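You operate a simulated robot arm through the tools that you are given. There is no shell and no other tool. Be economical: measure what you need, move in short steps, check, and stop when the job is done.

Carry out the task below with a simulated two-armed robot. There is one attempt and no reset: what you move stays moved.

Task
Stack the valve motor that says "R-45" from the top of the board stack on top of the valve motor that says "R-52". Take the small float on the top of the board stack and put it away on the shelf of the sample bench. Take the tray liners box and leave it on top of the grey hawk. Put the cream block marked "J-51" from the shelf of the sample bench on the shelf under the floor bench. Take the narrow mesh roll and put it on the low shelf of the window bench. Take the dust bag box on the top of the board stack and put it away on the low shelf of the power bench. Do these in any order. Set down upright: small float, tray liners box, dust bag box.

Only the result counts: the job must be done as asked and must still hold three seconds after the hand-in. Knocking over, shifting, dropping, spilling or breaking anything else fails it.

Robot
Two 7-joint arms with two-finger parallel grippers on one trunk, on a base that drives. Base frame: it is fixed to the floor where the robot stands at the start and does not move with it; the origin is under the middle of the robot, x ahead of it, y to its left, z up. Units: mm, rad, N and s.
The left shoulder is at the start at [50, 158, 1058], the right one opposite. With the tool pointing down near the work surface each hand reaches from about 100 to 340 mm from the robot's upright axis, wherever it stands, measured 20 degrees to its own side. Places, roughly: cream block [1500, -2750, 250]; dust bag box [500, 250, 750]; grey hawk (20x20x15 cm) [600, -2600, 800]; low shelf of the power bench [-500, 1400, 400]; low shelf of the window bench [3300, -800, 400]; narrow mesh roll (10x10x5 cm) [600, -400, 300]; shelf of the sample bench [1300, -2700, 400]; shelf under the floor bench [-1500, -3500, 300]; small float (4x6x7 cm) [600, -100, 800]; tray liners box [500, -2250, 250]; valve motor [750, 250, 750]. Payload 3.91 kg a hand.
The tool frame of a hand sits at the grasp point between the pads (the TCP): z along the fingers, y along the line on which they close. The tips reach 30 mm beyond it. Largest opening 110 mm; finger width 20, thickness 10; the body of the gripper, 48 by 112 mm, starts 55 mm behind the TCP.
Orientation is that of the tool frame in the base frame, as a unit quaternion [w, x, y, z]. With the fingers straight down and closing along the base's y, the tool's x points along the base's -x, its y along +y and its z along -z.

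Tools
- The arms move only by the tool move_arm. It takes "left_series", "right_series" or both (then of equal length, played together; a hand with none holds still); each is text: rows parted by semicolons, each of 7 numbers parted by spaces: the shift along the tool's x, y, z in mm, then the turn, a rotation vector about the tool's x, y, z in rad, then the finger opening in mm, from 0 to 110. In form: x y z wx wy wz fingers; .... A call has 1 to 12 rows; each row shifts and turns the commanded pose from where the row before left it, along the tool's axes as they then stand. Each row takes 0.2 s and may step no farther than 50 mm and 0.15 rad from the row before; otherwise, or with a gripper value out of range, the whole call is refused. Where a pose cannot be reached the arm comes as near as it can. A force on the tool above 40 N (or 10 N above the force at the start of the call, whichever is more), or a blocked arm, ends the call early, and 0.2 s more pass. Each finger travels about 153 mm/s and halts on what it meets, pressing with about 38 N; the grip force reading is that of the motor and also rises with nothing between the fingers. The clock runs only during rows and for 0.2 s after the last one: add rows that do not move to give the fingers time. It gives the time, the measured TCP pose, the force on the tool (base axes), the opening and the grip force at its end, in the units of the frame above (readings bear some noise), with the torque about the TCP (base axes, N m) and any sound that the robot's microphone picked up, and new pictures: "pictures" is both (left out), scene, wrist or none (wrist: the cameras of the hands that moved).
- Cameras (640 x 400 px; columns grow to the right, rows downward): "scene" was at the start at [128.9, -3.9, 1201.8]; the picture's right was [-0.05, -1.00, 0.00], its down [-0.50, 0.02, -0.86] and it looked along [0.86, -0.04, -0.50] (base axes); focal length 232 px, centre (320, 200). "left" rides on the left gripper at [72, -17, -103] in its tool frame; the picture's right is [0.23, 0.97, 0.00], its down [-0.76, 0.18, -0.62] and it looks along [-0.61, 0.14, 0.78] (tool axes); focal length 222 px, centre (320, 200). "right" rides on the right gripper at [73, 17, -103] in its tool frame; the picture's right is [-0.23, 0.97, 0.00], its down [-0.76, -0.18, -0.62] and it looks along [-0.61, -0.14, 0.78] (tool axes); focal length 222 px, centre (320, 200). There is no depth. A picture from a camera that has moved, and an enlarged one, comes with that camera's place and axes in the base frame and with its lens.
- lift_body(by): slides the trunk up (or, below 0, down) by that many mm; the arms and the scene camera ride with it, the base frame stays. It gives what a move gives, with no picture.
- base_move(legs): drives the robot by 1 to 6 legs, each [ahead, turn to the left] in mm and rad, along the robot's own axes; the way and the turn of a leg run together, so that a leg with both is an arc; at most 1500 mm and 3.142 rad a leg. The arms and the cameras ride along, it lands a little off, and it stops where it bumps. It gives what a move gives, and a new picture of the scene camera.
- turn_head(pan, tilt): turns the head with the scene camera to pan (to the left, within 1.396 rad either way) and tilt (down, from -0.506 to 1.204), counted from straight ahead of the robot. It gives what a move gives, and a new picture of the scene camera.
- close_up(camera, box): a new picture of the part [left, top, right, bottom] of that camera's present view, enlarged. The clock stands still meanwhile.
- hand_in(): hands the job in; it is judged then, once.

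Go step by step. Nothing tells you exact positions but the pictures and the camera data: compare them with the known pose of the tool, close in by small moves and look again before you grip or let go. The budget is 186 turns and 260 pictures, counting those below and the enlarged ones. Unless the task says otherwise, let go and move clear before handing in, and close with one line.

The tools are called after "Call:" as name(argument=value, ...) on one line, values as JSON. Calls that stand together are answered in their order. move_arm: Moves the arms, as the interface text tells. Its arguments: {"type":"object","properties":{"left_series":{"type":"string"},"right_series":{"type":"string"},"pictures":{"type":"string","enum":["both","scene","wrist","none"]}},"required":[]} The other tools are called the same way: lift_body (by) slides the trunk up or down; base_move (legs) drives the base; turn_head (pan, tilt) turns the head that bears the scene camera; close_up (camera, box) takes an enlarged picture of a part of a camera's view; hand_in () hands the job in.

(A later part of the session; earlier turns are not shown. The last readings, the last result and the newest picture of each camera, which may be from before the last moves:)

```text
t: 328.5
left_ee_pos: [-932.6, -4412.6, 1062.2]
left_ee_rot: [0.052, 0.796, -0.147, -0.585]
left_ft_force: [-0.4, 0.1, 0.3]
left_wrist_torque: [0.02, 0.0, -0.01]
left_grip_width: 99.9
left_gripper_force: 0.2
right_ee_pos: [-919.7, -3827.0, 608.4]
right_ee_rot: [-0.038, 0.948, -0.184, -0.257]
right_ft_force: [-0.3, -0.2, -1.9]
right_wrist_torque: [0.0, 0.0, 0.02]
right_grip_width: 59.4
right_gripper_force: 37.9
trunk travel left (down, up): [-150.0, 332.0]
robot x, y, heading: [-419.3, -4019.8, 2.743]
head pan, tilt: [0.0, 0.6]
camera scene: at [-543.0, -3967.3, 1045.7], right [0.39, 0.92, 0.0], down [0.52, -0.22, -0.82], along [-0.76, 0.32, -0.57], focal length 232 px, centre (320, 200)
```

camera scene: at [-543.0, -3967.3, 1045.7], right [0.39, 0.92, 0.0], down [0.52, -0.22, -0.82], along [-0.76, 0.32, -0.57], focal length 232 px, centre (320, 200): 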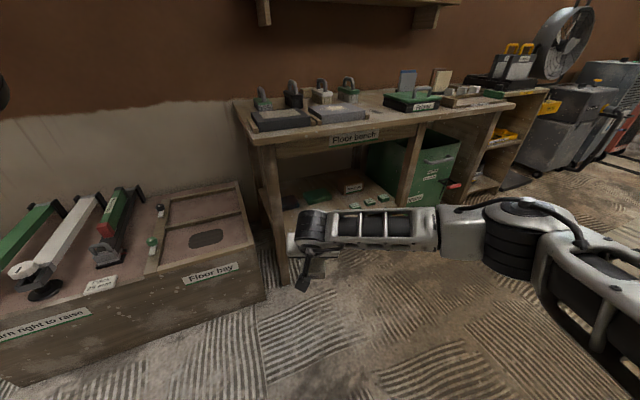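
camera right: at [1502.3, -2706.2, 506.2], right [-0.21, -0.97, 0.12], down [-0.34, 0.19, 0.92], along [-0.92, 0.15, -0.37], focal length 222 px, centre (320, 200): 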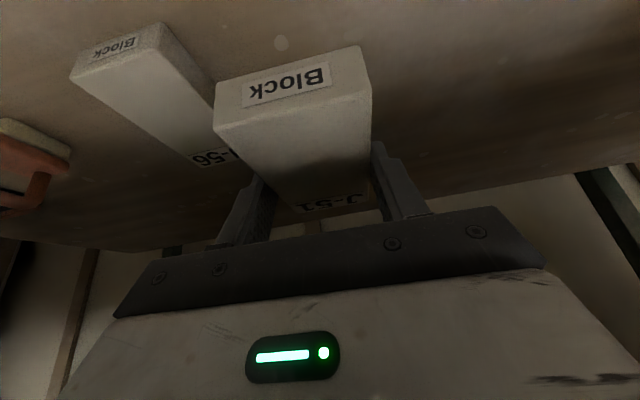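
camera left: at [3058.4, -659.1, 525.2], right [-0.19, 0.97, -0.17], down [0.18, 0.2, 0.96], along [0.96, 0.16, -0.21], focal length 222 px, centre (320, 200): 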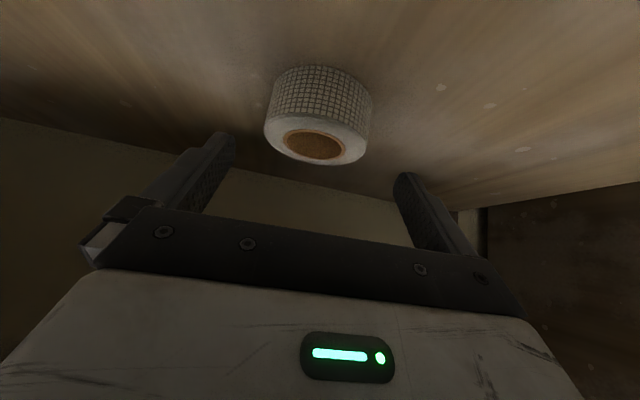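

The left arm is now stretched clear to the side. I'll move to the stand-off point in front of the free spot and lower.

Call:
base_move(legs=[[0, -0.573], [355, 0], [0, 0.82]])

Call:
lift_body(by=-150)

```text
t: 334.5
left_ee_pos: [-1021.2, -4230.3, 1062.6]
left_ee_rot: [0.126, 0.809, -0.047, -0.573]
left_ft_force: [-0.1, -0.4, -0.6]
left_wrist_torque: [0.03, 0.0, 0.04]
left_grip_width: 100.0
left_gripper_force: 0.1
right_ee_pos: [-1155.5, -3661.4, 607.5]
right_ee_rot: [-0.004, 0.964, -0.063, -0.26]
right_ft_force: [0.0, 1.0, -1.4]
right_wrist_torque: [0.0, 0.0, -0.01]
right_grip_width: 59.6
right_gripper_force: 37.8
trunk travel left (down, up): [-150.0, 332.0]
robot x, y, heading: [-627.2, -3723.2, 2.996]
head pan, tilt: [0.0, 0.6]
camera scene: at [-754.8, -3702.6, 1045.7], right [0.15, 0.99, 0.0], down [0.56, -0.08, -0.83], along [-0.82, 0.12, -0.56], focal length 232 px, centre (320, 200)
```

scene: 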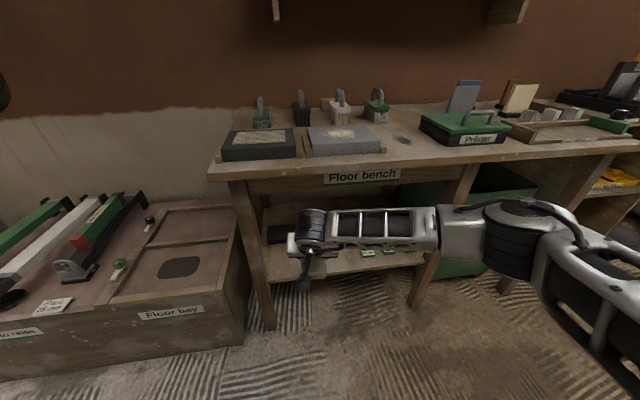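

```text
t: 336.2
left_ee_pos: [-1022.0, -4230.8, 913.2]
left_ee_rot: [0.126, 0.809, -0.047, -0.573]
left_ft_force: [-0.5, 0.2, 1.1]
left_wrist_torque: [0.01, 0.0, -0.04]
left_grip_width: 100.1
left_gripper_force: 0.1
right_ee_pos: [-1155.2, -3661.8, 459.1]
right_ee_rot: [-0.005, 0.963, -0.064, -0.26]
right_ft_force: [0.2, 0.2, -1.2]
right_wrist_torque: [-0.01, 0.0, 0.0]
right_grip_width: 59.7
right_gripper_force: 37.7
trunk travel left (down, up): [0.0, 482.0]
robot x, y, heading: [-625.5, -3724.8, 2.992]
head pan, tilt: [0.0, 0.6]
```

Call:
move_arm(right_series="12 0 21 0 0 0 45; 12 0 21 0 0 0 45; 0 0 0 0 0 0 45", pictures="none")

Call:
base_move(legs=[[200, 0]])

```text
t: 337.0
left_ee_pos: [-1021.3, -4230.0, 911.9]
left_ee_rot: [0.126, 0.809, -0.047, -0.572]
left_ft_force: [-0.4, 0.3, -0.4]
left_wrist_torque: [-0.01, -0.04, -0.02]
left_grip_width: 99.7
left_gripper_force: 0.1
right_ee_pos: [-1155.4, -3662.6, 409.1]
right_ee_rot: [-0.004, 0.963, -0.064, -0.261]
right_ft_force: [0.0, 0.4, -1.5]
right_wrist_torque: [0.01, 0.01, -0.05]
right_grip_width: 59.7
right_gripper_force: 37.4
trunk travel left (down, up): [0.0, 482.0]
robot x, y, heading: [-628.1, -3722.8, 2.992]
head pan, tilt: [0.0, 0.6]
```

```text
t: 338.6
left_ee_pos: [-1217.9, -4201.0, 912.5]
left_ee_rot: [0.124, 0.808, -0.047, -0.574]
left_ft_force: [0.9, -0.7, 0.3]
left_wrist_torque: [0.02, 0.04, 0.04]
left_grip_width: 100.0
left_gripper_force: 0.1
right_ee_pos: [-1351.3, -3632.3, 409.8]
right_ee_rot: [-0.004, 0.964, -0.063, -0.26]
right_ft_force: [0.3, 0.3, -0.3]
right_wrist_torque: [0.01, -0.04, -0.01]
right_grip_width: 59.7
right_gripper_force: 37.8
trunk travel left (down, up): [0.0, 482.0]
robot x, y, heading: [-822.9, -3688.1, 3.0]
head pan, tilt: [0.0, 0.6]
camera scene: at [-951.2, -3673.5, 895.7], right [0.15, 0.99, 0.0], down [0.56, -0.08, -0.83], along [-0.82, 0.12, -0.56], focal length 232 px, centre (320, 200)
```

scene: 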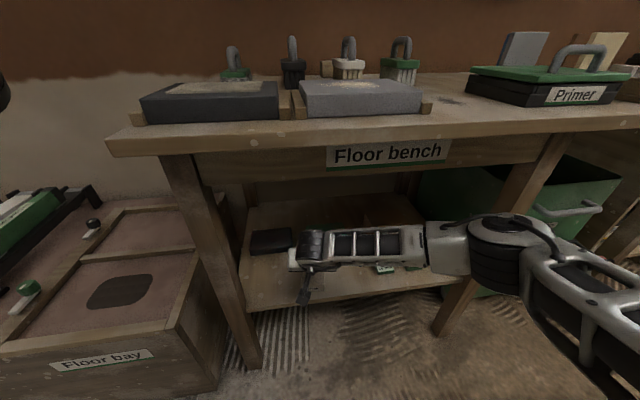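

Call:
move_arm(right_series="-22 0 12.5 0 0 0 45; -22 0 12.5 0 0 0 45; 10 0 17 0 0 0 45; 0 0 0 0 0 0 45", pictures="both")

```text
t: 339.6
left_ee_pos: [-1217.0, -4202.3, 912.6]
left_ee_rot: [0.125, 0.808, -0.046, -0.573]
left_ft_force: [0.8, 0.4, 0.1]
left_wrist_torque: [-0.01, 0.02, -0.03]
left_grip_width: 99.9
left_gripper_force: 0.0
right_ee_pos: [-1403.9, -3627.7, 389.8]
right_ee_rot: [-0.004, 0.963, -0.063, -0.26]
right_ft_force: [-0.1, 0.1, -1.1]
right_wrist_torque: [-0.02, -0.05, 0.0]
right_grip_width: 59.6
right_gripper_force: 37.9
trunk travel left (down, up): [0.0, 482.0]
robot x, y, heading: [-822.3, -3690.7, 2.991]
head pan, tilt: [0.0, 0.6]
camera scene: at [-951.2, -3673.5, 895.7], right [0.15, 0.99, 0.0], down [0.56, -0.08, -0.82], along [-0.82, 0.12, -0.57], focal length 232 px, centre (320, 200)
camera right: at [-1291.6, -3657.3, 442.9], right [-0.32, -0.94, 0.14], down [-0.32, 0.24, 0.92], along [-0.89, 0.25, -0.37], focal length 222 px, centre (320, 200)
```

scene: 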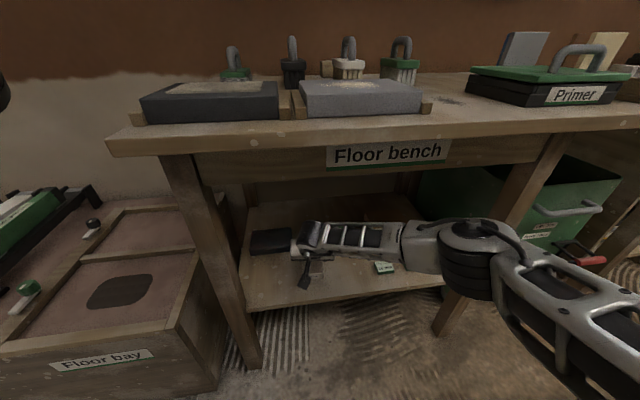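
right: 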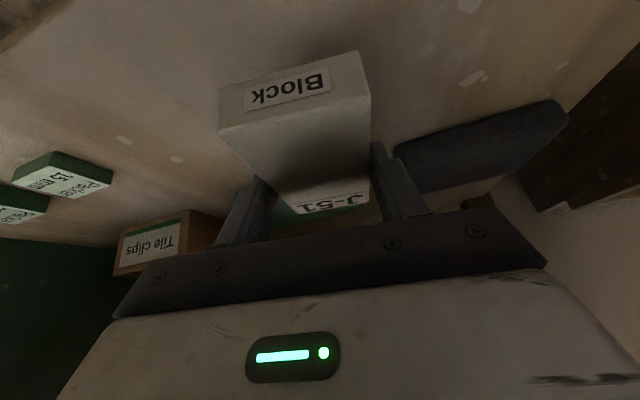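

There's room; the green block sits just beyond. I'll ease back 10 mm and lower to contact.

Call:
move_arm(right_series="9 0 -5 0 0 0 45; 6 0 10 0 0 0 45; 3 0 5 0 0 0 45; 2 0 3.5 0 0 0 45; 2 0 3.5 0 0 0 45; 2 0 3.5 0 0 0 45; 0 0 0 0 0 0 45", pictures="none")

Call:
move_arm(right_series="1.5 0 2.6 0 0 0 45; 1.5 0 2.6 0 0 0 45; 1.5 0 2.6 0 0 0 45; 1.5 0 2.6 0 0 0 45; 0 0 0 0 0 0 45", pictures="wrist")

```text
t: 341.2
left_ee_pos: [-1217.7, -4200.8, 912.3]
left_ee_rot: [0.125, 0.808, -0.046, -0.574]
left_ft_force: [-0.6, -1.0, -0.2]
left_wrist_torque: [0.01, 0.02, 0.01]
left_grip_width: 100.2
left_gripper_force: 0.1
right_ee_pos: [-1391.5, -3629.7, 362.0]
right_ee_rot: [-0.004, 0.963, -0.065, -0.26]
right_ft_force: [0.5, 0.2, -0.3]
right_wrist_torque: [-0.02, -0.03, -0.01]
right_grip_width: 59.6
right_gripper_force: 38.0
trunk travel left (down, up): [0.0, 482.0]
robot x, y, heading: [-823.9, -3695.4, 2.995]
head pan, tilt: [0.0, 0.6]
```

```text
t: 342.4
left_ee_pos: [-1217.8, -4202.2, 912.4]
left_ee_rot: [0.125, 0.808, -0.047, -0.574]
left_ft_force: [0.4, 0.2, -0.8]
left_wrist_torque: [0.0, 0.03, 0.0]
left_grip_width: 99.6
left_gripper_force: 0.1
right_ee_pos: [-1392.3, -3630.6, 350.3]
right_ee_rot: [-0.004, 0.963, -0.064, -0.261]
right_ft_force: [1.8, 0.5, 4.9]
right_wrist_torque: [0.25, 0.34, -0.05]
right_grip_width: 59.5
right_gripper_force: 37.6
trunk travel left (down, up): [0.0, 482.0]
robot x, y, heading: [-825.1, -3694.5, 2.996]
head pan, tilt: [0.0, 0.6]
camera right: at [-1281.2, -3659.6, 402.2], right [-0.32, -0.94, 0.14], down [-0.32, 0.24, 0.92], along [-0.89, 0.25, -0.37], focal length 222 px, centre (320, 200)
```

right: 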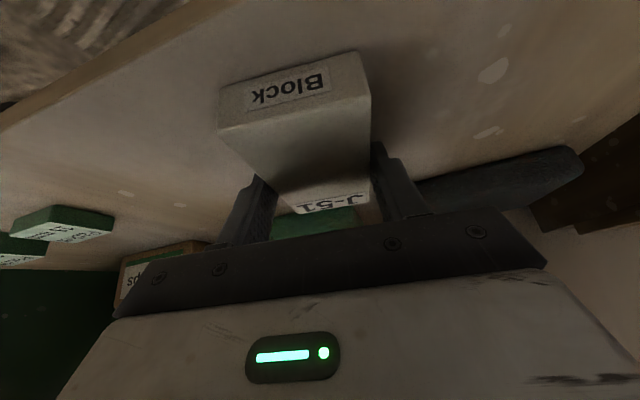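

Contact. I'll release and withdraw.

Call:
move_arm(right_series="0.5 0 1 0 0 0 45; 0 0 0 0 0 0 70; 0 0 0 0 0 0 85; 0 0 0 0 0 0 85; 0 0 -25 0 0 0 85; 0 0 -40 0 0 0 85", pictures="wrist")

Call:
base_move(legs=[[-400, 0]])

```text
t: 343.8
left_ee_pos: [-1218.3, -4201.3, 912.9]
left_ee_rot: [0.125, 0.808, -0.047, -0.573]
left_ft_force: [-0.7, 0.9, 0.0]
left_wrist_torque: [-0.01, 0.02, -0.02]
left_grip_width: 99.9
left_gripper_force: 0.0
right_ee_pos: [-1360.2, -3632.5, 401.9]
right_ee_rot: [-0.006, 0.963, -0.065, -0.26]
right_ft_force: [0.0, -0.2, -0.2]
right_wrist_torque: [0.0, -0.02, 0.01]
right_grip_width: 85.2
right_gripper_force: 0.2
trunk travel left (down, up): [0.0, 482.0]
robot x, y, heading: [-823.8, -3696.2, 2.994]
head pan, tilt: [0.0, 0.6]
camera right: at [-1248.8, -3662.6, 455.7], right [-0.32, -0.94, 0.14], down [-0.32, 0.24, 0.92], along [-0.89, 0.25, -0.38], focal length 222 px, centre (320, 200)
```

right: 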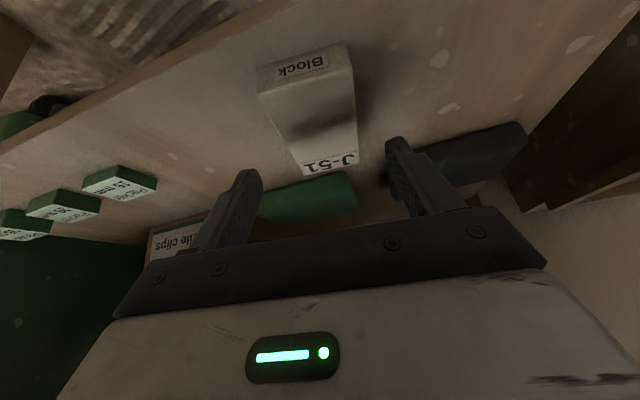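

```text
t: 346.3
left_ee_pos: [-823.4, -4259.9, 913.3]
left_ee_rot: [0.126, 0.808, -0.046, -0.573]
left_ft_force: [-0.4, -0.5, 0.8]
left_wrist_torque: [0.01, 0.02, 0.0]
left_grip_width: 100.0
left_gripper_force: 0.0
right_ee_pos: [-967.8, -3692.6, 404.2]
right_ee_rot: [-0.004, 0.964, -0.062, -0.26]
right_ft_force: [-0.7, -0.3, -0.2]
right_wrist_torque: [-0.01, 0.0, 0.0]
right_grip_width: 84.7
right_gripper_force: 0.1
trunk travel left (down, up): [0.0, 482.0]
robot x, y, heading: [-431.9, -3749.0, 3.0]
head pan, tilt: [0.0, 0.6]
camera scene: at [-558.6, -3731.4, 895.7], right [0.14, 0.99, 0.0], down [0.56, -0.08, -0.83], along [-0.82, 0.12, -0.56], focal length 232 px, centre (320, 200)
```

scene: 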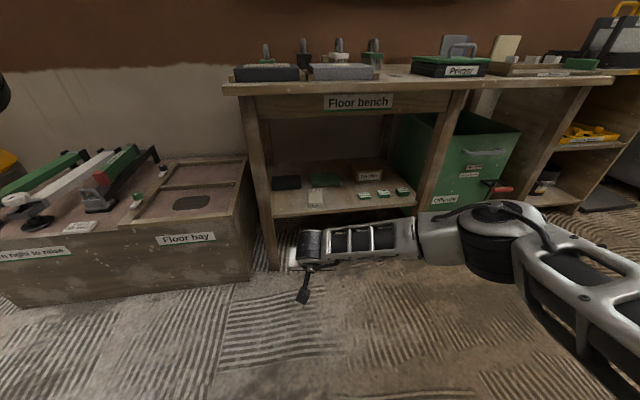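

J-51 lies on the floor bench's shelf. Last task: the tray liners box onto the grey hawk. I'll raise up and drive back to that bench.

Call:
lift_body(by=300)

Call:
base_move(legs=[[0, -1.569], [1312, 0], [0, -1.431]])

```text
t: 349.3
left_ee_pos: [-825.0, -4259.4, 1212.1]
left_ee_rot: [0.125, 0.808, -0.046, -0.574]
left_ft_force: [-0.2, -0.3, 0.0]
left_wrist_torque: [0.0, -0.02, -0.01]
left_grip_width: 100.1
left_gripper_force: 0.0
right_ee_pos: [-968.3, -3693.6, 704.4]
right_ee_rot: [-0.003, 0.963, -0.063, -0.26]
right_ft_force: [0.3, -0.5, -0.4]
right_wrist_torque: [0.0, 0.02, 0.04]
right_grip_width: 85.1
right_gripper_force: 0.1
trunk travel left (down, up): [-300.0, 182.0]
robot x, y, heading: [-429.3, -3752.8, 2.999]
head pan, tilt: [0.0, 0.6]
```

```text
t: 363.3
left_ee_pos: [95.1, -1892.6, 1212.5]
left_ee_rot: [0.564, -0.01, 0.809, 0.164]
left_ft_force: [0.4, 0.3, 0.0]
left_wrist_torque: [-0.02, -0.02, 0.01]
left_grip_width: 99.7
left_gripper_force: 0.0
right_ee_pos: [314.3, -2435.4, 703.3]
right_ee_rot: [0.259, -0.003, 0.966, 0.013]
right_ft_force: [0.5, -0.8, 0.2]
right_wrist_torque: [-0.01, 0.01, -0.01]
right_grip_width: 85.0
right_gripper_force: 0.0
trunk travel left (down, up): [-300.0, 182.0]
robot x, y, heading: [-226.1, -2450.7, -0.009]
head pan, tilt: [0.0, 0.6]
camera scene: at [-100.0, -2451.4, 1195.7], right [-0.01, -1.0, 0.0], down [-0.56, 0.01, -0.83], along [0.83, -0.01, -0.56], focal length 232 px, centre (320, 200)
```

scene: 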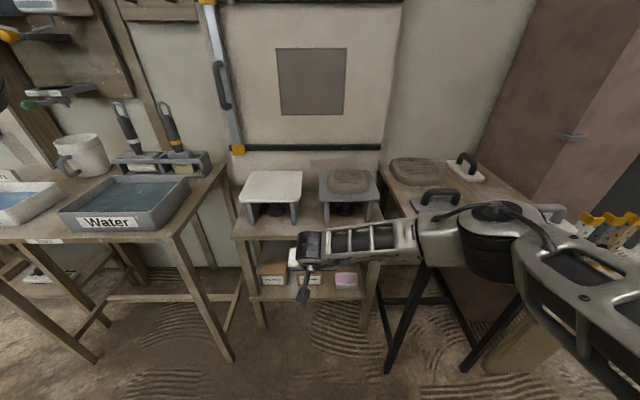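

Call:
close_up(camera="scene", box=[230, 150, 400, 240])

Call:
close_up(camera="scene", box=[240, 240, 380, 310])

```text
3.76 times, centred on (315, 195) of scene
camera zoom: at [-100.0, -2451.4, 1195.7], right [-0.01, -1.0, 0.0], down [-0.56, 0.01, -0.83], along [0.83, -0.01, -0.56], focal length 874 px, centre (339, 219)
```

zoom: 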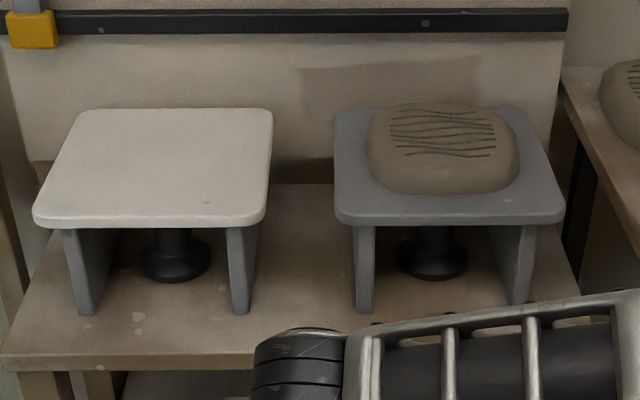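

```text
4.57 times, centred on (310, 275) of scene
camera zoom: at [-100.0, -2451.4, 1195.7], right [-0.01, -1.0, 0.0], down [-0.56, 0.01, -0.83], along [0.83, -0.01, -0.56], focal length 1062 px, centre (366, -143)
```

zoom: 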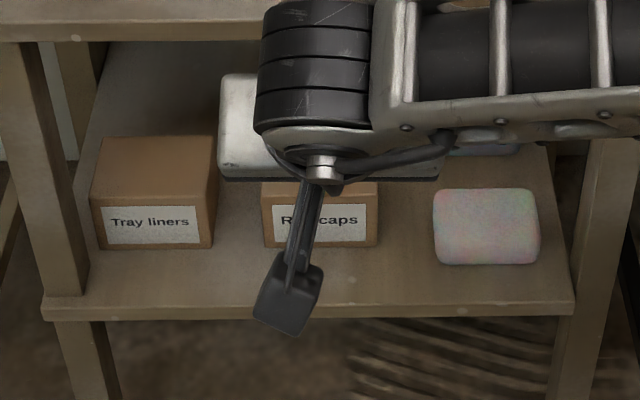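

The grey hawk (right) carries a flat plaster pad; the tray liners box is about 122 (y) × 85 (x) × 62 mm on the low shelf near (650, -2233). I must grip it front-to-back with the hand leaning sideways under the bench, so I'll turn the right hand accordingly and tuck the left arm back.

Call:
move_arm(right_series="0 0 0 0 0.131 0 110; 0 0 0 0 0.131 0 110; 0 0 0 0 0.131 0 110; 0 0 0 0 0.131 0 110; 0 0 0 0 0 0.143 110; 0 0 0 0 0 0.143 110; 0 0 0 0 0 0.143 110; 0 0 0 0 0 0.143 110; 0 0 0 0 0 0.143 110; 0 0 0 0 0 0.143 110", left_series="13.5 7.5 -34 0 0 0 100; 13.5 7.5 -34 0 0 0 100; 13.5 7.5 -34 0 0 0 100; 13.5 7.5 -34 0 0 0 100; 0 0 0 0 0 0 100; 0 0 0 0 0 0 100; 0 0 0 0 0 0 100; 0 0 0 0 0 0 100; 0 0 0 0 0 0 100; 0 0 0 0 0 0 100", pictures="none")

Call:
move_arm(right_series="0 0 0 0 0 0.143 110; 0 0 0 0 0 0.143 110; 0 0 0 0 0 0.143 110; 0 0 0 0 0 0.143 110; 0 0 0 0 0 0.141 110; 0 0 0 0 0.14 0 110; 0 0 0 0 0.14 0 110; 0 0 0 0 0.14 0 110; 0 0 0 0 0.14 0 110; 0 0 0 0 0.14 0 110; 0 0 0 0 0 0 110", pictures="scene")

```text
t: 365.5
left_ee_pos: [-55.0, -1894.2, 1212.8]
left_ee_rot: [0.564, -0.01, 0.809, 0.164]
left_ft_force: [-0.5, 0.3, -0.5]
left_wrist_torque: [0.0, -0.01, 0.0]
left_grip_width: 100.0
left_gripper_force: 0.1
right_ee_pos: [314.1, -2435.7, 704.2]
right_ee_rot: [-0.005, 0.411, 0.911, 0.011]
right_ft_force: [0.4, 0.4, -0.1]
right_wrist_torque: [0.0, 0.0, 0.0]
right_grip_width: 110.3
right_gripper_force: 0.2
trunk travel left (down, up): [-300.0, 182.0]
robot x, y, heading: [-228.4, -2451.4, -0.005]
head pan, tilt: [0.0, 0.6]
```

```text
t: 367.9
left_ee_pos: [-55.2, -1892.9, 1213.5]
left_ee_rot: [0.563, -0.009, 0.81, 0.165]
left_ft_force: [0.0, 1.4, -0.1]
left_wrist_torque: [0.0, 0.02, -0.01]
left_grip_width: 99.8
left_gripper_force: 0.1
right_ee_pos: [313.1, -2436.3, 704.7]
right_ee_rot: [-0.252, 0.656, 0.666, 0.251]
right_ft_force: [-0.5, -0.6, 0.4]
right_wrist_torque: [-0.03, 0.01, 0.01]
right_grip_width: 110.2
right_gripper_force: 0.0
trunk travel left (down, up): [-300.0, 182.0]
robot x, y, heading: [-226.4, -2449.2, -0.012]
head pan, tilt: [0.0, 0.6]
camera scene: at [-100.0, -2451.4, 1195.8], right [-0.01, -1.0, 0.0], down [-0.56, 0.0, -0.83], along [0.83, -0.01, -0.56], focal length 232 px, centre (320, 200)
```

scene: 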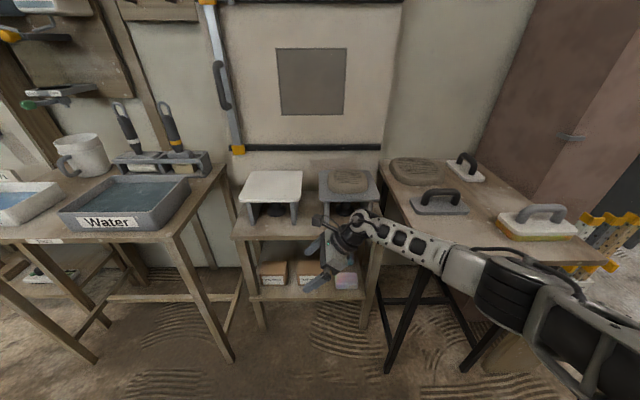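

Orientation is right. I'll shift along to y about -2204 and lower the trunk for a better look at the shelf.

Call:
base_move(legs=[[0, 1.58], [246, 0], [0, -1.57]])

Call:
lift_body(by=-300)

Call:
close_up(camera="scene", box=[200, 120, 480, 300])

```text
t: 376.3
left_ee_pos: [-242.2, -1619.4, 1213.8]
left_ee_rot: [0.53, -0.143, 0.796, 0.255]
left_ft_force: [-0.5, 0.5, -0.3]
left_wrist_torque: [0.01, -0.02, -0.01]
left_grip_width: 100.0
left_gripper_force: 0.1
right_ee_pos: [271.5, -2004.9, 704.8]
right_ee_rot: [-0.297, 0.529, 0.769, 0.201]
right_ft_force: [-0.1, -0.2, 0.4]
right_wrist_torque: [0.02, -0.04, -0.03]
right_grip_width: 109.9
right_gripper_force: 0.0
trunk travel left (down, up): [-300.0, 182.0]
robot x, y, heading: [-226.5, -2202.3, 0.323]
head pan, tilt: [0.0, 0.6]
stopped in leg 3: the force on the tool passed its limit at 64 N (the readings are from after the stop); the commanded pose is now the measured one
camera scene: at [-104.1, -2161.0, 1195.8], right [0.32, -0.95, 0.0], down [-0.54, -0.18, -0.83], along [0.78, 0.26, -0.56], focal length 232 px, centre (320, 200)
```

scene: 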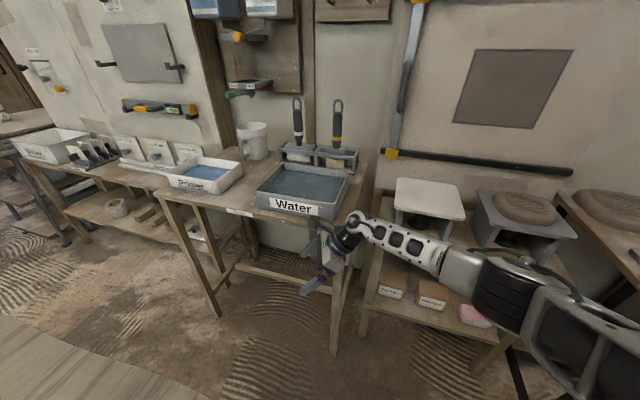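

```text
t: 379.3
left_ee_pos: [-241.8, -1618.1, 912.8]
left_ee_rot: [0.53, -0.143, 0.797, 0.254]
left_ft_force: [0.3, -0.3, 0.3]
left_wrist_torque: [0.0, 0.02, 0.04]
left_grip_width: 100.2
left_gripper_force: 0.0
right_ee_pos: [271.7, -2004.6, 405.2]
right_ee_rot: [-0.297, 0.529, 0.769, 0.201]
right_ft_force: [0.9, -0.2, -0.3]
right_wrist_torque: [0.0, -0.04, 0.0]
right_grip_width: 109.6
right_gripper_force: 0.0
trunk travel left (down, up): [0.0, 482.0]
robot x, y, heading: [-221.9, -2204.8, 0.326]
head pan, tilt: [0.0, 0.6]
```

```text
2.22 times, centred on (340, 210) of scene
camera zoom: at [-104.0, -2161.1, 895.8], right [0.32, -0.95, 0.0], down [-0.54, -0.18, -0.83], along [0.78, 0.26, -0.56], focal length 516 px, centre (276, 178)
```

zoom: 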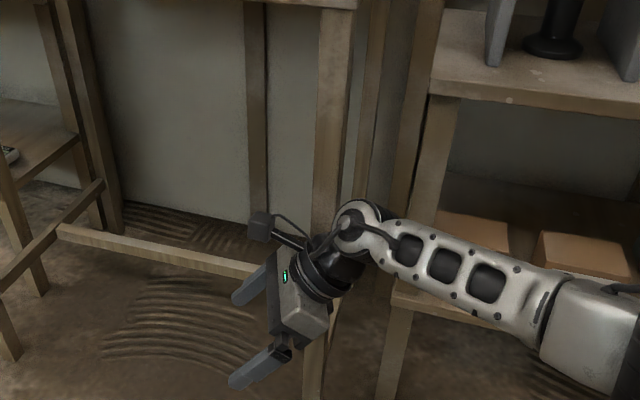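

The right hand touched the water bench's front edge while turning; everything there still looks in place. I'll back off, square up, and look at the shelf.

Call:
base_move(legs=[[-180, 0], [0, -0.33]])

Call:
close_up(camera="scene", box=[200, 100, 440, 260])

```text
t: 381.9
left_ee_pos: [-222.0, -1701.7, 912.8]
left_ee_rot: [0.564, -0.008, 0.81, 0.163]
left_ft_force: [-0.6, -0.3, 0.2]
left_wrist_torque: [-0.03, -0.01, 0.01]
left_grip_width: 99.6
left_gripper_force: 0.0
right_ee_pos: [136.6, -2234.3, 404.3]
right_ee_rot: [-0.259, 0.65, 0.67, 0.248]
right_ft_force: [0.1, -0.6, 0.0]
right_wrist_torque: [-0.02, 0.0, 0.0]
right_grip_width: 110.0
right_gripper_force: 0.0
trunk travel left (down, up): [0.0, 482.0]
robot x, y, heading: [-392.1, -2259.4, -0.012]
head pan, tilt: [0.0, 0.6]
camera scene: at [-268.4, -2260.1, 895.7], right [-0.01, -1.0, 0.0], down [-0.56, 0.01, -0.83], along [0.82, -0.01, -0.56], focal length 232 px, centre (320, 200)
```

scene: 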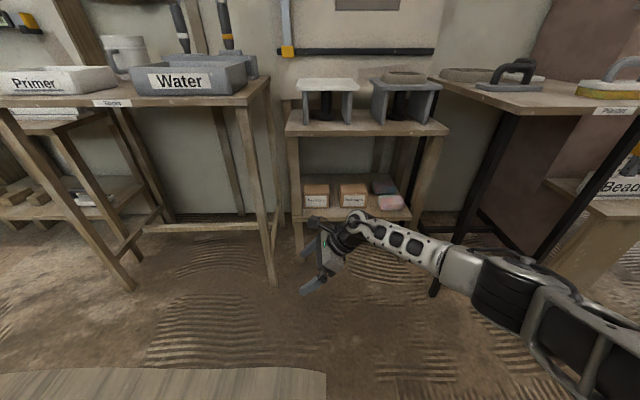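

```text
2.50 times, centred on (320, 180) of scene
camera zoom: at [-268.4, -2260.1, 895.7], right [-0.01, -1.0, 0.0], down [-0.56, 0.01, -0.83], along [0.82, -0.01, -0.56], focal length 581 px, centre (320, 250)
```

zoom: 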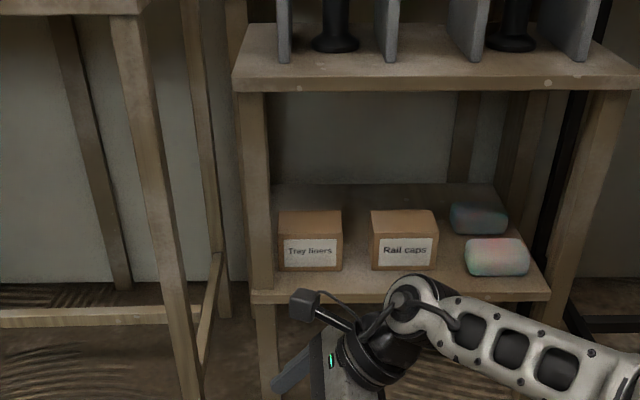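

Two-view fixes: box front at x about 554, centre y about -2250, z 291–362; rail underside about 625; bench front about 500. I'll align in y and drive in most of the way.

Call:
move_arm(right_series="-12 0 -10.5 0 0 0 110; 0 0 0 0 0 0 110", pictures="none")

Call:
base_move(legs=[[330, 0.006]])

Call:
close_up(camera="right", box=[0, 0, 640, 400])

```text
t: 382.5
left_ee_pos: [-222.0, -1702.8, 913.3]
left_ee_rot: [0.565, -0.008, 0.809, 0.163]
left_ft_force: [0.6, 0.1, 0.3]
left_wrist_torque: [-0.04, 0.01, 0.02]
left_grip_width: 99.8
left_gripper_force: 0.0
right_ee_pos: [138.4, -2251.8, 404.1]
right_ee_rot: [-0.26, 0.65, 0.67, 0.248]
right_ft_force: [-0.1, 0.4, 0.4]
right_wrist_torque: [0.02, 0.01, 0.01]
right_grip_width: 110.2
right_gripper_force: 0.1
trunk travel left (down, up): [0.0, 482.0]
robot x, y, heading: [-394.9, -2257.9, -0.012]
head pan, tilt: [0.0, 0.6]
```

```text
t: 384.7
left_ee_pos: [103.2, -1703.5, 913.1]
left_ee_rot: [0.564, -0.011, 0.809, 0.165]
left_ft_force: [0.5, 0.0, 0.4]
left_wrist_torque: [0.02, -0.01, -0.01]
left_grip_width: 99.9
left_gripper_force: 0.1
right_ee_pos: [465.9, -2249.8, 404.4]
right_ee_rot: [-0.259, 0.647, 0.673, 0.247]
right_ft_force: [0.3, -0.2, 0.7]
right_wrist_torque: [-0.02, 0.0, -0.02]
right_grip_width: 110.3
right_gripper_force: 0.0
trunk travel left (down, up): [0.0, 482.0]
robot x, y, heading: [-66.5, -2262.8, -0.004]
head pan, tilt: [0.0, 0.6]
camera scene: at [60.3, -2261.9, 895.8], right [0.0, -1.0, 0.0], down [-0.56, 0.0, -0.83], along [0.83, 0.0, -0.56], focal length 232 px, centre (320, 200)
```

scene: 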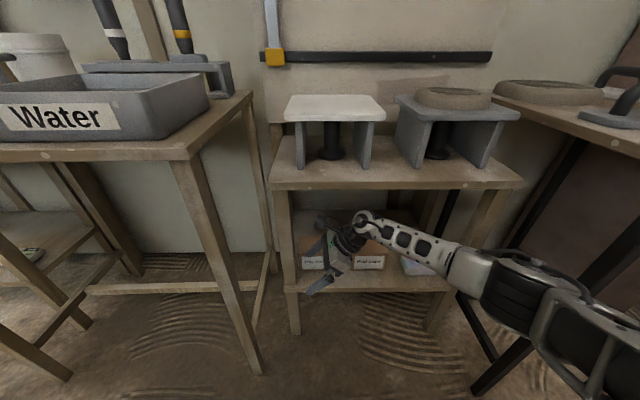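

```text
1.00 times, centred on (320, 200) of right (not enlarged: the box is as wide or as high as the picture)
camera zoom: at [484.7, -2264.9, 528.8], right [0.98, -0.13, -0.16], down [-0.14, -0.99, -0.05], along [-0.15, 0.07, -0.99], focal length 222 px, centre (320, 200)
```

zoom: 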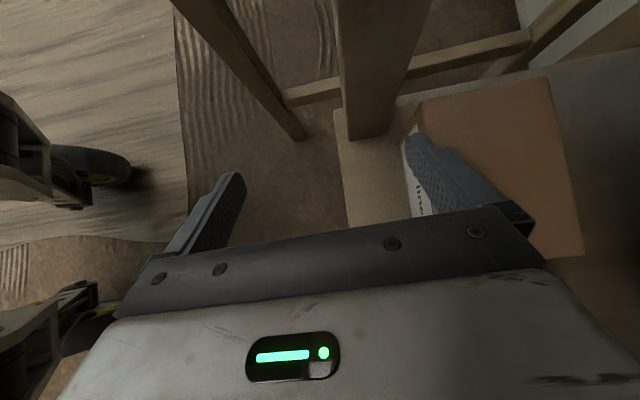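

The wrist camera looks straight down on the box: x about 541–623, centre y about -2252. I'll drive 117 mm further so the fingers straddle it.

Call:
base_move(legs=[[117, 0]])

Call:
close_up(camera="right", box=[0, 0, 640, 400])

```text
t: 385.9
left_ee_pos: [218.8, -1703.6, 914.4]
left_ee_rot: [0.564, -0.012, 0.809, 0.165]
left_ft_force: [0.2, -0.9, 0.0]
left_wrist_torque: [0.01, -0.01, 0.01]
left_grip_width: 99.9
left_gripper_force: 0.0
right_ee_pos: [584.4, -2252.4, 403.8]
right_ee_rot: [-0.259, 0.648, 0.672, 0.247]
right_ft_force: [0.4, 0.3, 0.0]
right_wrist_torque: [0.0, 0.01, 0.0]
right_grip_width: 109.9
right_gripper_force: 0.1
trunk travel left (down, up): [0.0, 482.0]
robot x, y, heading: [51.4, -2265.0, -0.005]
head pan, tilt: [0.0, 0.6]
camera scene: at [177.0, -2262.4, 895.7], right [0.0, -1.0, 0.0], down [-0.56, 0.0, -0.83], along [0.83, 0.0, -0.56], focal length 232 px, centre (320, 200)
```

scene: 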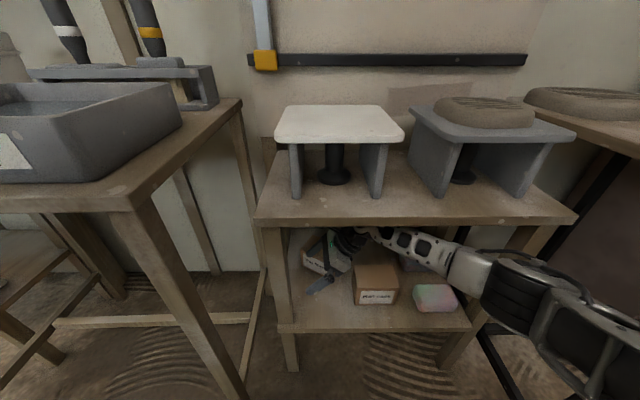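

```text
1.00 times, centred on (320, 200) of right (not enlarged: the box is as wide or as high as the picture)
camera zoom: at [601.5, -2265.5, 528.4], right [0.98, -0.13, -0.16], down [-0.14, -0.99, -0.05], along [-0.15, 0.07, -0.99], focal length 222 px, centre (320, 200)
```

zoom: 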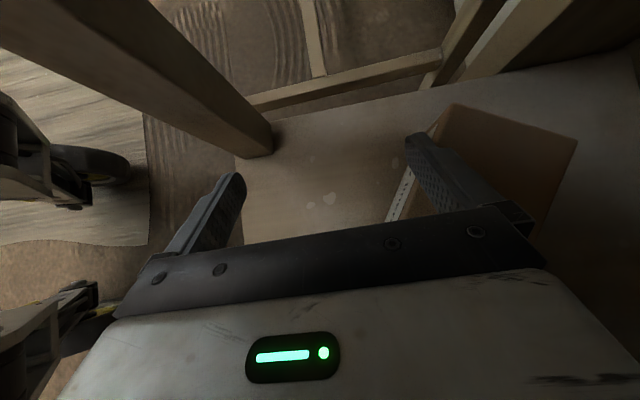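

The back finger pushed the box instead of passing over it, so it's taller than estimated. I'll look closely before doing anything.

Call:
close_up(camera="scene", box=[270, 215, 480, 345])

```text
3.05 times, centred on (375, 280) of scene
camera zoom: at [177.0, -2262.4, 895.7], right [0.0, -1.0, 0.0], down [-0.56, 0.0, -0.83], along [0.83, 0.0, -0.56], focal length 708 px, centre (152, -44)
```

zoom: 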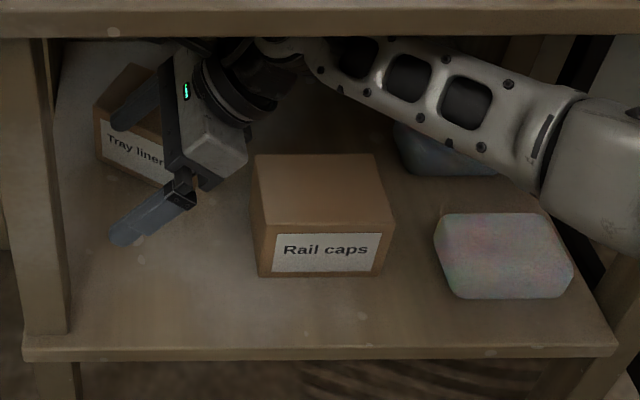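

The tray liners box is still upright on its shelf, just pushed back and turned about 30° (centre near (678, -2275), top z about 378). I'll back off, then turn and lean the hand to match and come in higher.

Call:
base_move(legs=[[-170, 0]])

Call:
move_arm(right_series="9 0 -10 -0.087 0 0.0966 110; 9 0 -10 -0.087 0 0.0966 110; 0 0 0 -0.087 0 0.0966 110; 0 0 0 -0.087 0 0.0966 110; 0 0 0 0 0.085 0 110; 0 0 0 0 0.085 0 110; 0 0 0 0 0 0 110", pictures="both")

```text
t: 387.4
left_ee_pos: [49.5, -1703.7, 912.3]
left_ee_rot: [0.564, -0.012, 0.809, 0.164]
left_ft_force: [-0.1, 0.2, 0.6]
left_wrist_torque: [0.01, 0.0, 0.03]
left_grip_width: 99.7
left_gripper_force: 0.1
right_ee_pos: [414.1, -2252.0, 404.8]
right_ee_rot: [-0.259, 0.649, 0.672, 0.247]
right_ft_force: [-0.2, 0.0, 0.2]
right_wrist_torque: [-0.01, -0.03, -0.02]
right_grip_width: 110.0
right_gripper_force: 0.1
trunk travel left (down, up): [0.0, 482.0]
robot x, y, heading: [-120.7, -2256.9, -0.006]
head pan, tilt: [0.0, 0.6]
camera scene: at [6.9, -2261.7, 895.7], right [-0.01, -1.0, 0.0], down [-0.56, 0.0, -0.83], along [0.82, 0.0, -0.56], focal length 232 px, centre (320, 200)
```

scene: 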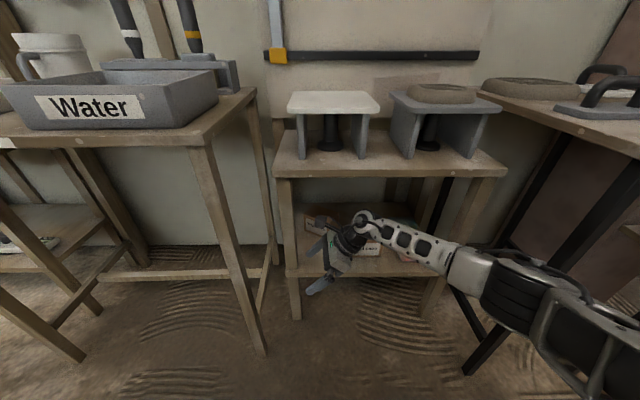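

```text
t: 389.0
left_ee_pos: [50.3, -1703.1, 914.1]
left_ee_rot: [0.564, -0.011, 0.809, 0.164]
left_ft_force: [-0.6, -0.1, -0.4]
left_wrist_torque: [0.0, 0.0, 0.01]
left_grip_width: 99.8
left_gripper_force: 0.0
right_ee_pos: [413.7, -2250.5, 430.8]
right_ee_rot: [-0.227, 0.77, 0.466, 0.372]
right_ft_force: [-0.1, 0.3, 0.0]
right_wrist_torque: [0.01, -0.01, 0.01]
right_grip_width: 109.8
right_gripper_force: 0.0
trunk travel left (down, up): [0.0, 482.0]
robot x, y, heading: [-122.0, -2258.0, -0.01]
head pan, tilt: [0.0, 0.6]
camera scene: at [6.9, -2261.7, 895.8], right [-0.01, -1.0, 0.0], down [-0.56, 0.0, -0.83], along [0.83, 0.0, -0.56], focal length 232 px, centre (320, 200)
camera right: at [411.9, -2290.3, 551.1], right [0.8, -0.58, -0.18], down [-0.6, -0.77, -0.21], along [-0.02, 0.28, -0.96], focal length 222 px, centre (320, 200)
```

scene: 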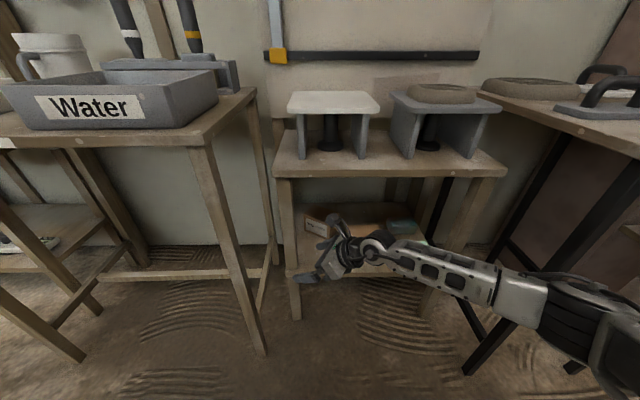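
right: 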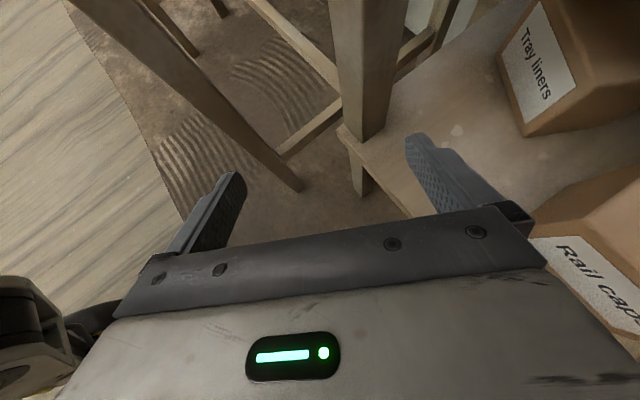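

The box is now turned about 31°, centred near (686, -2272). I'll drive in above it, then fine-align.

Call:
base_move(legs=[[190, 0]])

Call:
move_arm(right_series="0 0 0 -0.047 0 0.037 110; 0 18 0 0 0 0 110; 0 0 0 0 0 0 110", pictures="wrist")

```text
t: 390.5
left_ee_pos: [237.6, -1704.1, 911.2]
left_ee_rot: [0.564, -0.011, 0.809, 0.165]
left_ft_force: [0.2, 0.4, -0.6]
left_wrist_torque: [-0.05, -0.03, 0.0]
left_grip_width: 99.9
left_gripper_force: 0.0
right_ee_pos: [600.0, -2251.4, 430.8]
right_ee_rot: [-0.227, 0.77, 0.466, 0.372]
right_ft_force: [0.2, -0.5, -0.3]
right_wrist_torque: [-0.02, 0.03, 0.01]
right_grip_width: 110.2
right_gripper_force: 0.1
trunk travel left (down, up): [0.0, 482.0]
robot x, y, heading: [66.7, -2263.2, -0.006]
head pan, tilt: [0.0, 0.6]
camera scene: at [195.0, -2262.5, 895.8], right [0.0, -1.0, 0.0], down [-0.56, 0.0, -0.83], along [0.83, 0.0, -0.56], focal length 232 px, centre (320, 200)
```

scene: 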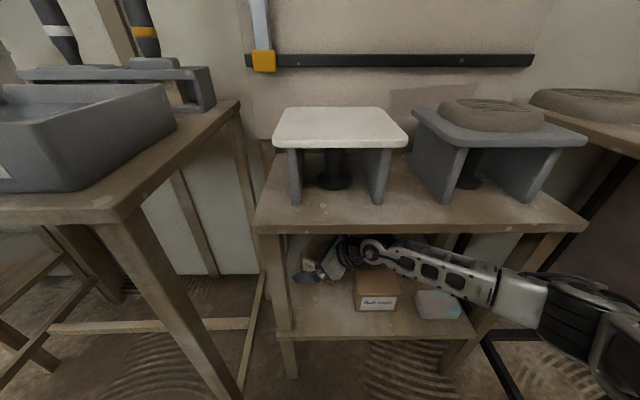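

```text
t: 391.3
left_ee_pos: [237.1, -1704.5, 913.6]
left_ee_rot: [0.564, -0.012, 0.809, 0.166]
left_ft_force: [0.2, 0.3, 0.6]
left_wrist_torque: [0.0, 0.0, 0.01]
left_grip_width: 100.2
left_gripper_force: 0.0
right_ee_pos: [617.3, -2259.1, 431.6]
right_ee_rot: [-0.216, 0.784, 0.443, 0.378]
right_ft_force: [-0.6, 0.7, 1.3]
right_wrist_torque: [-0.02, -0.04, 0.0]
right_grip_width: 110.1
right_gripper_force: 0.1
trunk travel left (down, up): [0.0, 482.0]
robot x, y, heading: [65.5, -2261.4, -0.0]
head pan, tilt: [0.0, 0.6]
camera right: at [612.9, -2299.2, 550.6], right [0.76, -0.62, -0.18], down [-0.65, -0.73, -0.21], along [0.0, 0.28, -0.96], focal length 222 px, centre (320, 200)
```

right: 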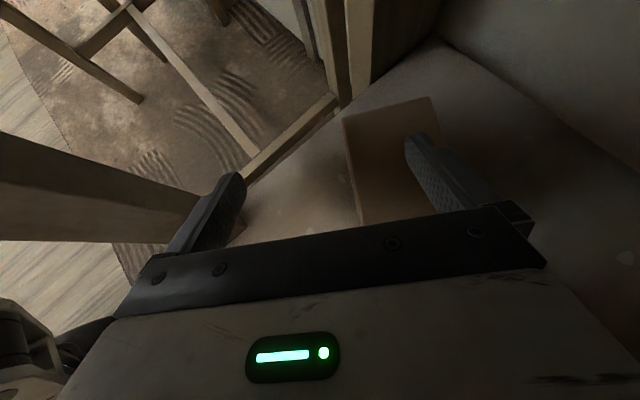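

The hand's yaw matches the box. I'll shift 60 mm across so the fingers straddle it and check.

Call:
move_arm(right_series="2 30 2.5 0 0 0 110; 2 30 2.5 0 0 0 110; 0 0 0 0 0 0 110", pictures="wrist")

```text
t: 392.1
left_ee_pos: [237.8, -1705.7, 913.9]
left_ee_rot: [0.564, -0.011, 0.809, 0.164]
left_ft_force: [-0.9, 0.0, 0.1]
left_wrist_torque: [0.0, -0.02, -0.02]
left_grip_width: 100.2
left_gripper_force: 0.1
right_ee_pos: [672.1, -2285.2, 431.6]
right_ee_rot: [-0.215, 0.784, 0.442, 0.378]
right_ft_force: [0.5, 0.4, 0.3]
right_wrist_torque: [-0.01, 0.01, -0.03]
right_grip_width: 110.0
right_gripper_force: 0.1
trunk travel left (down, up): [0.0, 482.0]
robot x, y, heading: [65.8, -2262.6, -0.001]
head pan, tilt: [0.0, 0.6]
camera right: at [667.6, -2325.0, 551.3], right [0.76, -0.62, -0.18], down [-0.65, -0.73, -0.21], along [0.0, 0.28, -0.96], focal length 222 px, centre (320, 200)
```

right: 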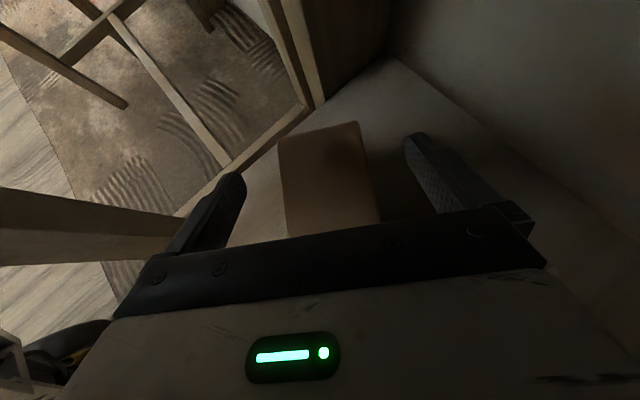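

Nicely straddled. I'll lower about 77 mm.

Call:
move_arm(right_series="-20 0 16 0 0 0 110; -20 0 16 0 0 0 110; -16 0 12.5 0 0 0 110; 0 0 0 0 0 0 110", pictures="wrist")

```text
t: 393.1
left_ee_pos: [237.3, -1703.8, 914.3]
left_ee_rot: [0.564, -0.012, 0.809, 0.165]
left_ft_force: [0.3, 0.8, -0.7]
left_wrist_torque: [0.02, -0.03, 0.0]
left_grip_width: 100.0
left_gripper_force: 0.1
right_ee_pos: [672.5, -2283.0, 362.0]
right_ee_rot: [-0.217, 0.782, 0.444, 0.38]
right_ft_force: [3.8, 2.9, 11.1]
right_wrist_torque: [-0.85, 0.71, 0.07]
right_grip_width: 110.1
right_gripper_force: 0.1
trunk travel left (down, up): [0.0, 482.0]
robot x, y, heading: [68.5, -2263.2, -0.0]
head pan, tilt: [0.0, 0.6]
camera right: at [667.9, -2323.4, 481.6], right [0.76, -0.62, -0.18], down [-0.65, -0.73, -0.21], along [0.0, 0.28, -0.96], focal length 222 px, centre (320, 200)
```

right: 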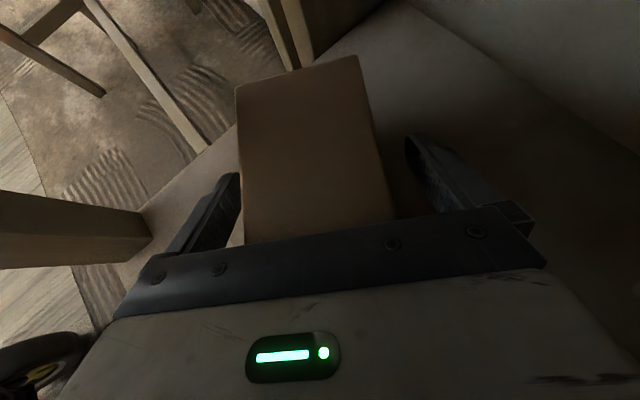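

The palm just touches the box's top edge. I'll ease up, shift slightly toward the hand side, lower again and close.

Call:
move_arm(right_series="4 0 -3 0 0 0 110; -7 0 -9 0 0 0 110; -7.5 0 6 0 0 0 110; 0 0 0 0 0 0 95; 0 0 0 0 0 0 70; 0 0 0 0 0 0 60; 0 0 0 0 0 0 60", pictures="wrist")

```text
t: 394.7
left_ee_pos: [235.7, -1703.6, 913.0]
left_ee_rot: [0.565, -0.012, 0.808, 0.165]
left_ft_force: [-0.5, -0.3, 0.3]
left_wrist_torque: [-0.01, 0.03, 0.01]
left_grip_width: 99.8
left_gripper_force: 0.0
right_ee_pos: [667.3, -2292.6, 359.4]
right_ee_rot: [-0.217, 0.781, 0.443, 0.383]
right_ft_force: [4.1, 8.0, 25.9]
right_wrist_torque: [-0.34, 1.02, -0.01]
right_grip_width: 75.0
right_gripper_force: 37.8
trunk travel left (down, up): [0.0, 482.0]
robot x, y, heading: [70.2, -2262.3, -0.004]
head pan, tilt: [0.0, 0.6]
camera right: at [662.6, -2332.6, 479.9], right [0.76, -0.62, -0.18], down [-0.65, -0.73, -0.22], along [0.0, 0.28, -0.96], focal length 222 px, centre (320, 200)
```

right: 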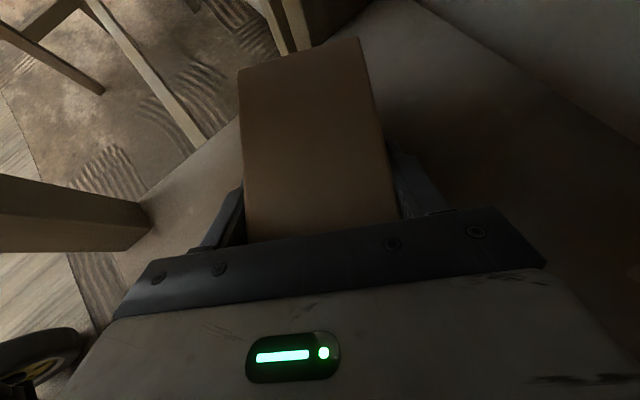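

Gripped at 75 mm. I'll lift 45 mm and turn the box square again before backing out.

Call:
move_arm(right_series="12 0 -9 0 0 0 60; 12 0 -9 0 0 0 60; 12 0 -10 0 0 0 60; 0 0 0 0.108 0 -0.085 60; 0 0 0 0.108 0 -0.085 60; 0 0 0 0.108 0 -0.085 60; 0 0 0 0.108 0 -0.085 60; 0 0 0 0 0 0 60", pictures="both")

```text
t: 396.5
left_ee_pos: [237.2, -1704.0, 913.3]
left_ee_rot: [0.564, -0.011, 0.809, 0.164]
left_ft_force: [-0.3, 0.2, -0.1]
left_wrist_torque: [-0.03, 0.0, 0.03]
left_grip_width: 100.1
left_gripper_force: 0.1
right_ee_pos: [638.1, -2292.3, 406.4]
right_ee_rot: [-0.311, 0.636, 0.636, 0.307]
right_ft_force: [0.0, 0.6, -2.6]
right_wrist_torque: [-0.08, -0.01, -0.01]
right_grip_width: 74.8
right_gripper_force: 38.0
right hand out of reach, approached as far as the arm can: row 7
trunk travel left (down, up): [0.0, 482.0]
robot x, y, heading: [64.9, -2262.3, -0.007]
head pan, tilt: [0.0, 0.6]
camera scene: at [195.2, -2262.5, 895.7], right [0.0, -1.0, 0.0], down [-0.57, 0.0, -0.82], along [0.82, 0.0, -0.57], focal length 232 px, centre (320, 200)
camera right: at [656.5, -2327.4, 526.0], right [0.97, -0.14, -0.18], down [-0.18, -0.96, -0.21], along [-0.15, 0.24, -0.96], focal length 222 px, centre (320, 200)
```

scene: 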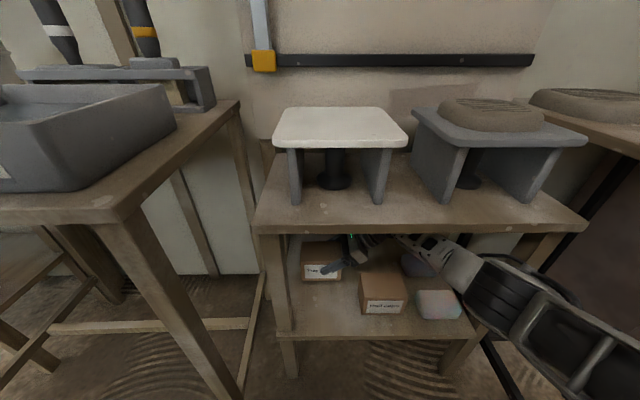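
right: 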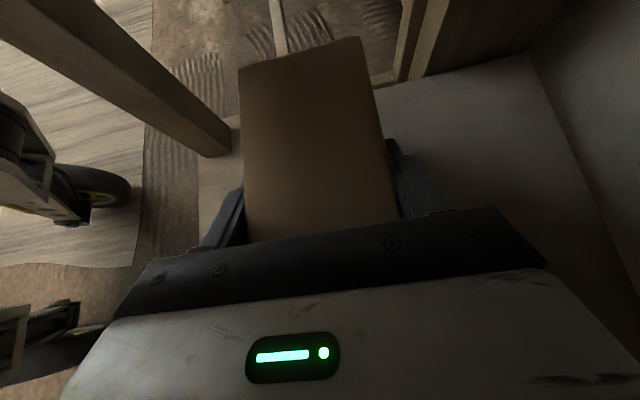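

The box is held square and upright with about 28 mm clear each side. I'll back straight out.

Call:
base_move(legs=[[-380, 0]])

Call:
lift_body(by=480)

```text
t: 398.9
left_ee_pos: [-138.6, -1703.2, 914.2]
left_ee_rot: [0.564, -0.011, 0.809, 0.164]
left_ft_force: [0.7, -1.3, 0.7]
left_wrist_torque: [0.03, -0.01, 0.01]
left_grip_width: 100.2
left_gripper_force: 0.0
right_ee_pos: [261.5, -2290.2, 406.6]
right_ee_rot: [-0.31, 0.637, 0.635, 0.307]
right_ft_force: [-0.2, 0.2, -1.8]
right_wrist_torque: [-0.07, -0.04, -0.02]
right_grip_width: 74.7
right_gripper_force: 38.2
trunk travel left (down, up): [0.0, 482.0]
robot x, y, heading: [-309.9, -2262.4, -0.006]
head pan, tilt: [0.0, 0.6]
camera scene: at [-182.3, -2260.8, 895.7], right [-0.01, -1.0, 0.0], down [-0.57, 0.0, -0.82], along [0.82, 0.0, -0.57], focal length 232 px, centre (320, 200)
```

scene: 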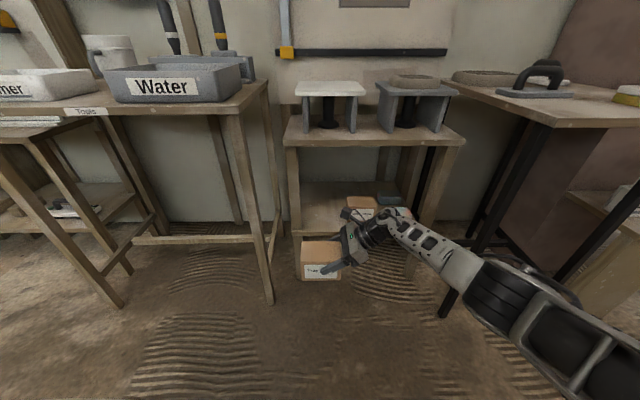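

```text
refused: 480 is not a number from -400 to 400
```

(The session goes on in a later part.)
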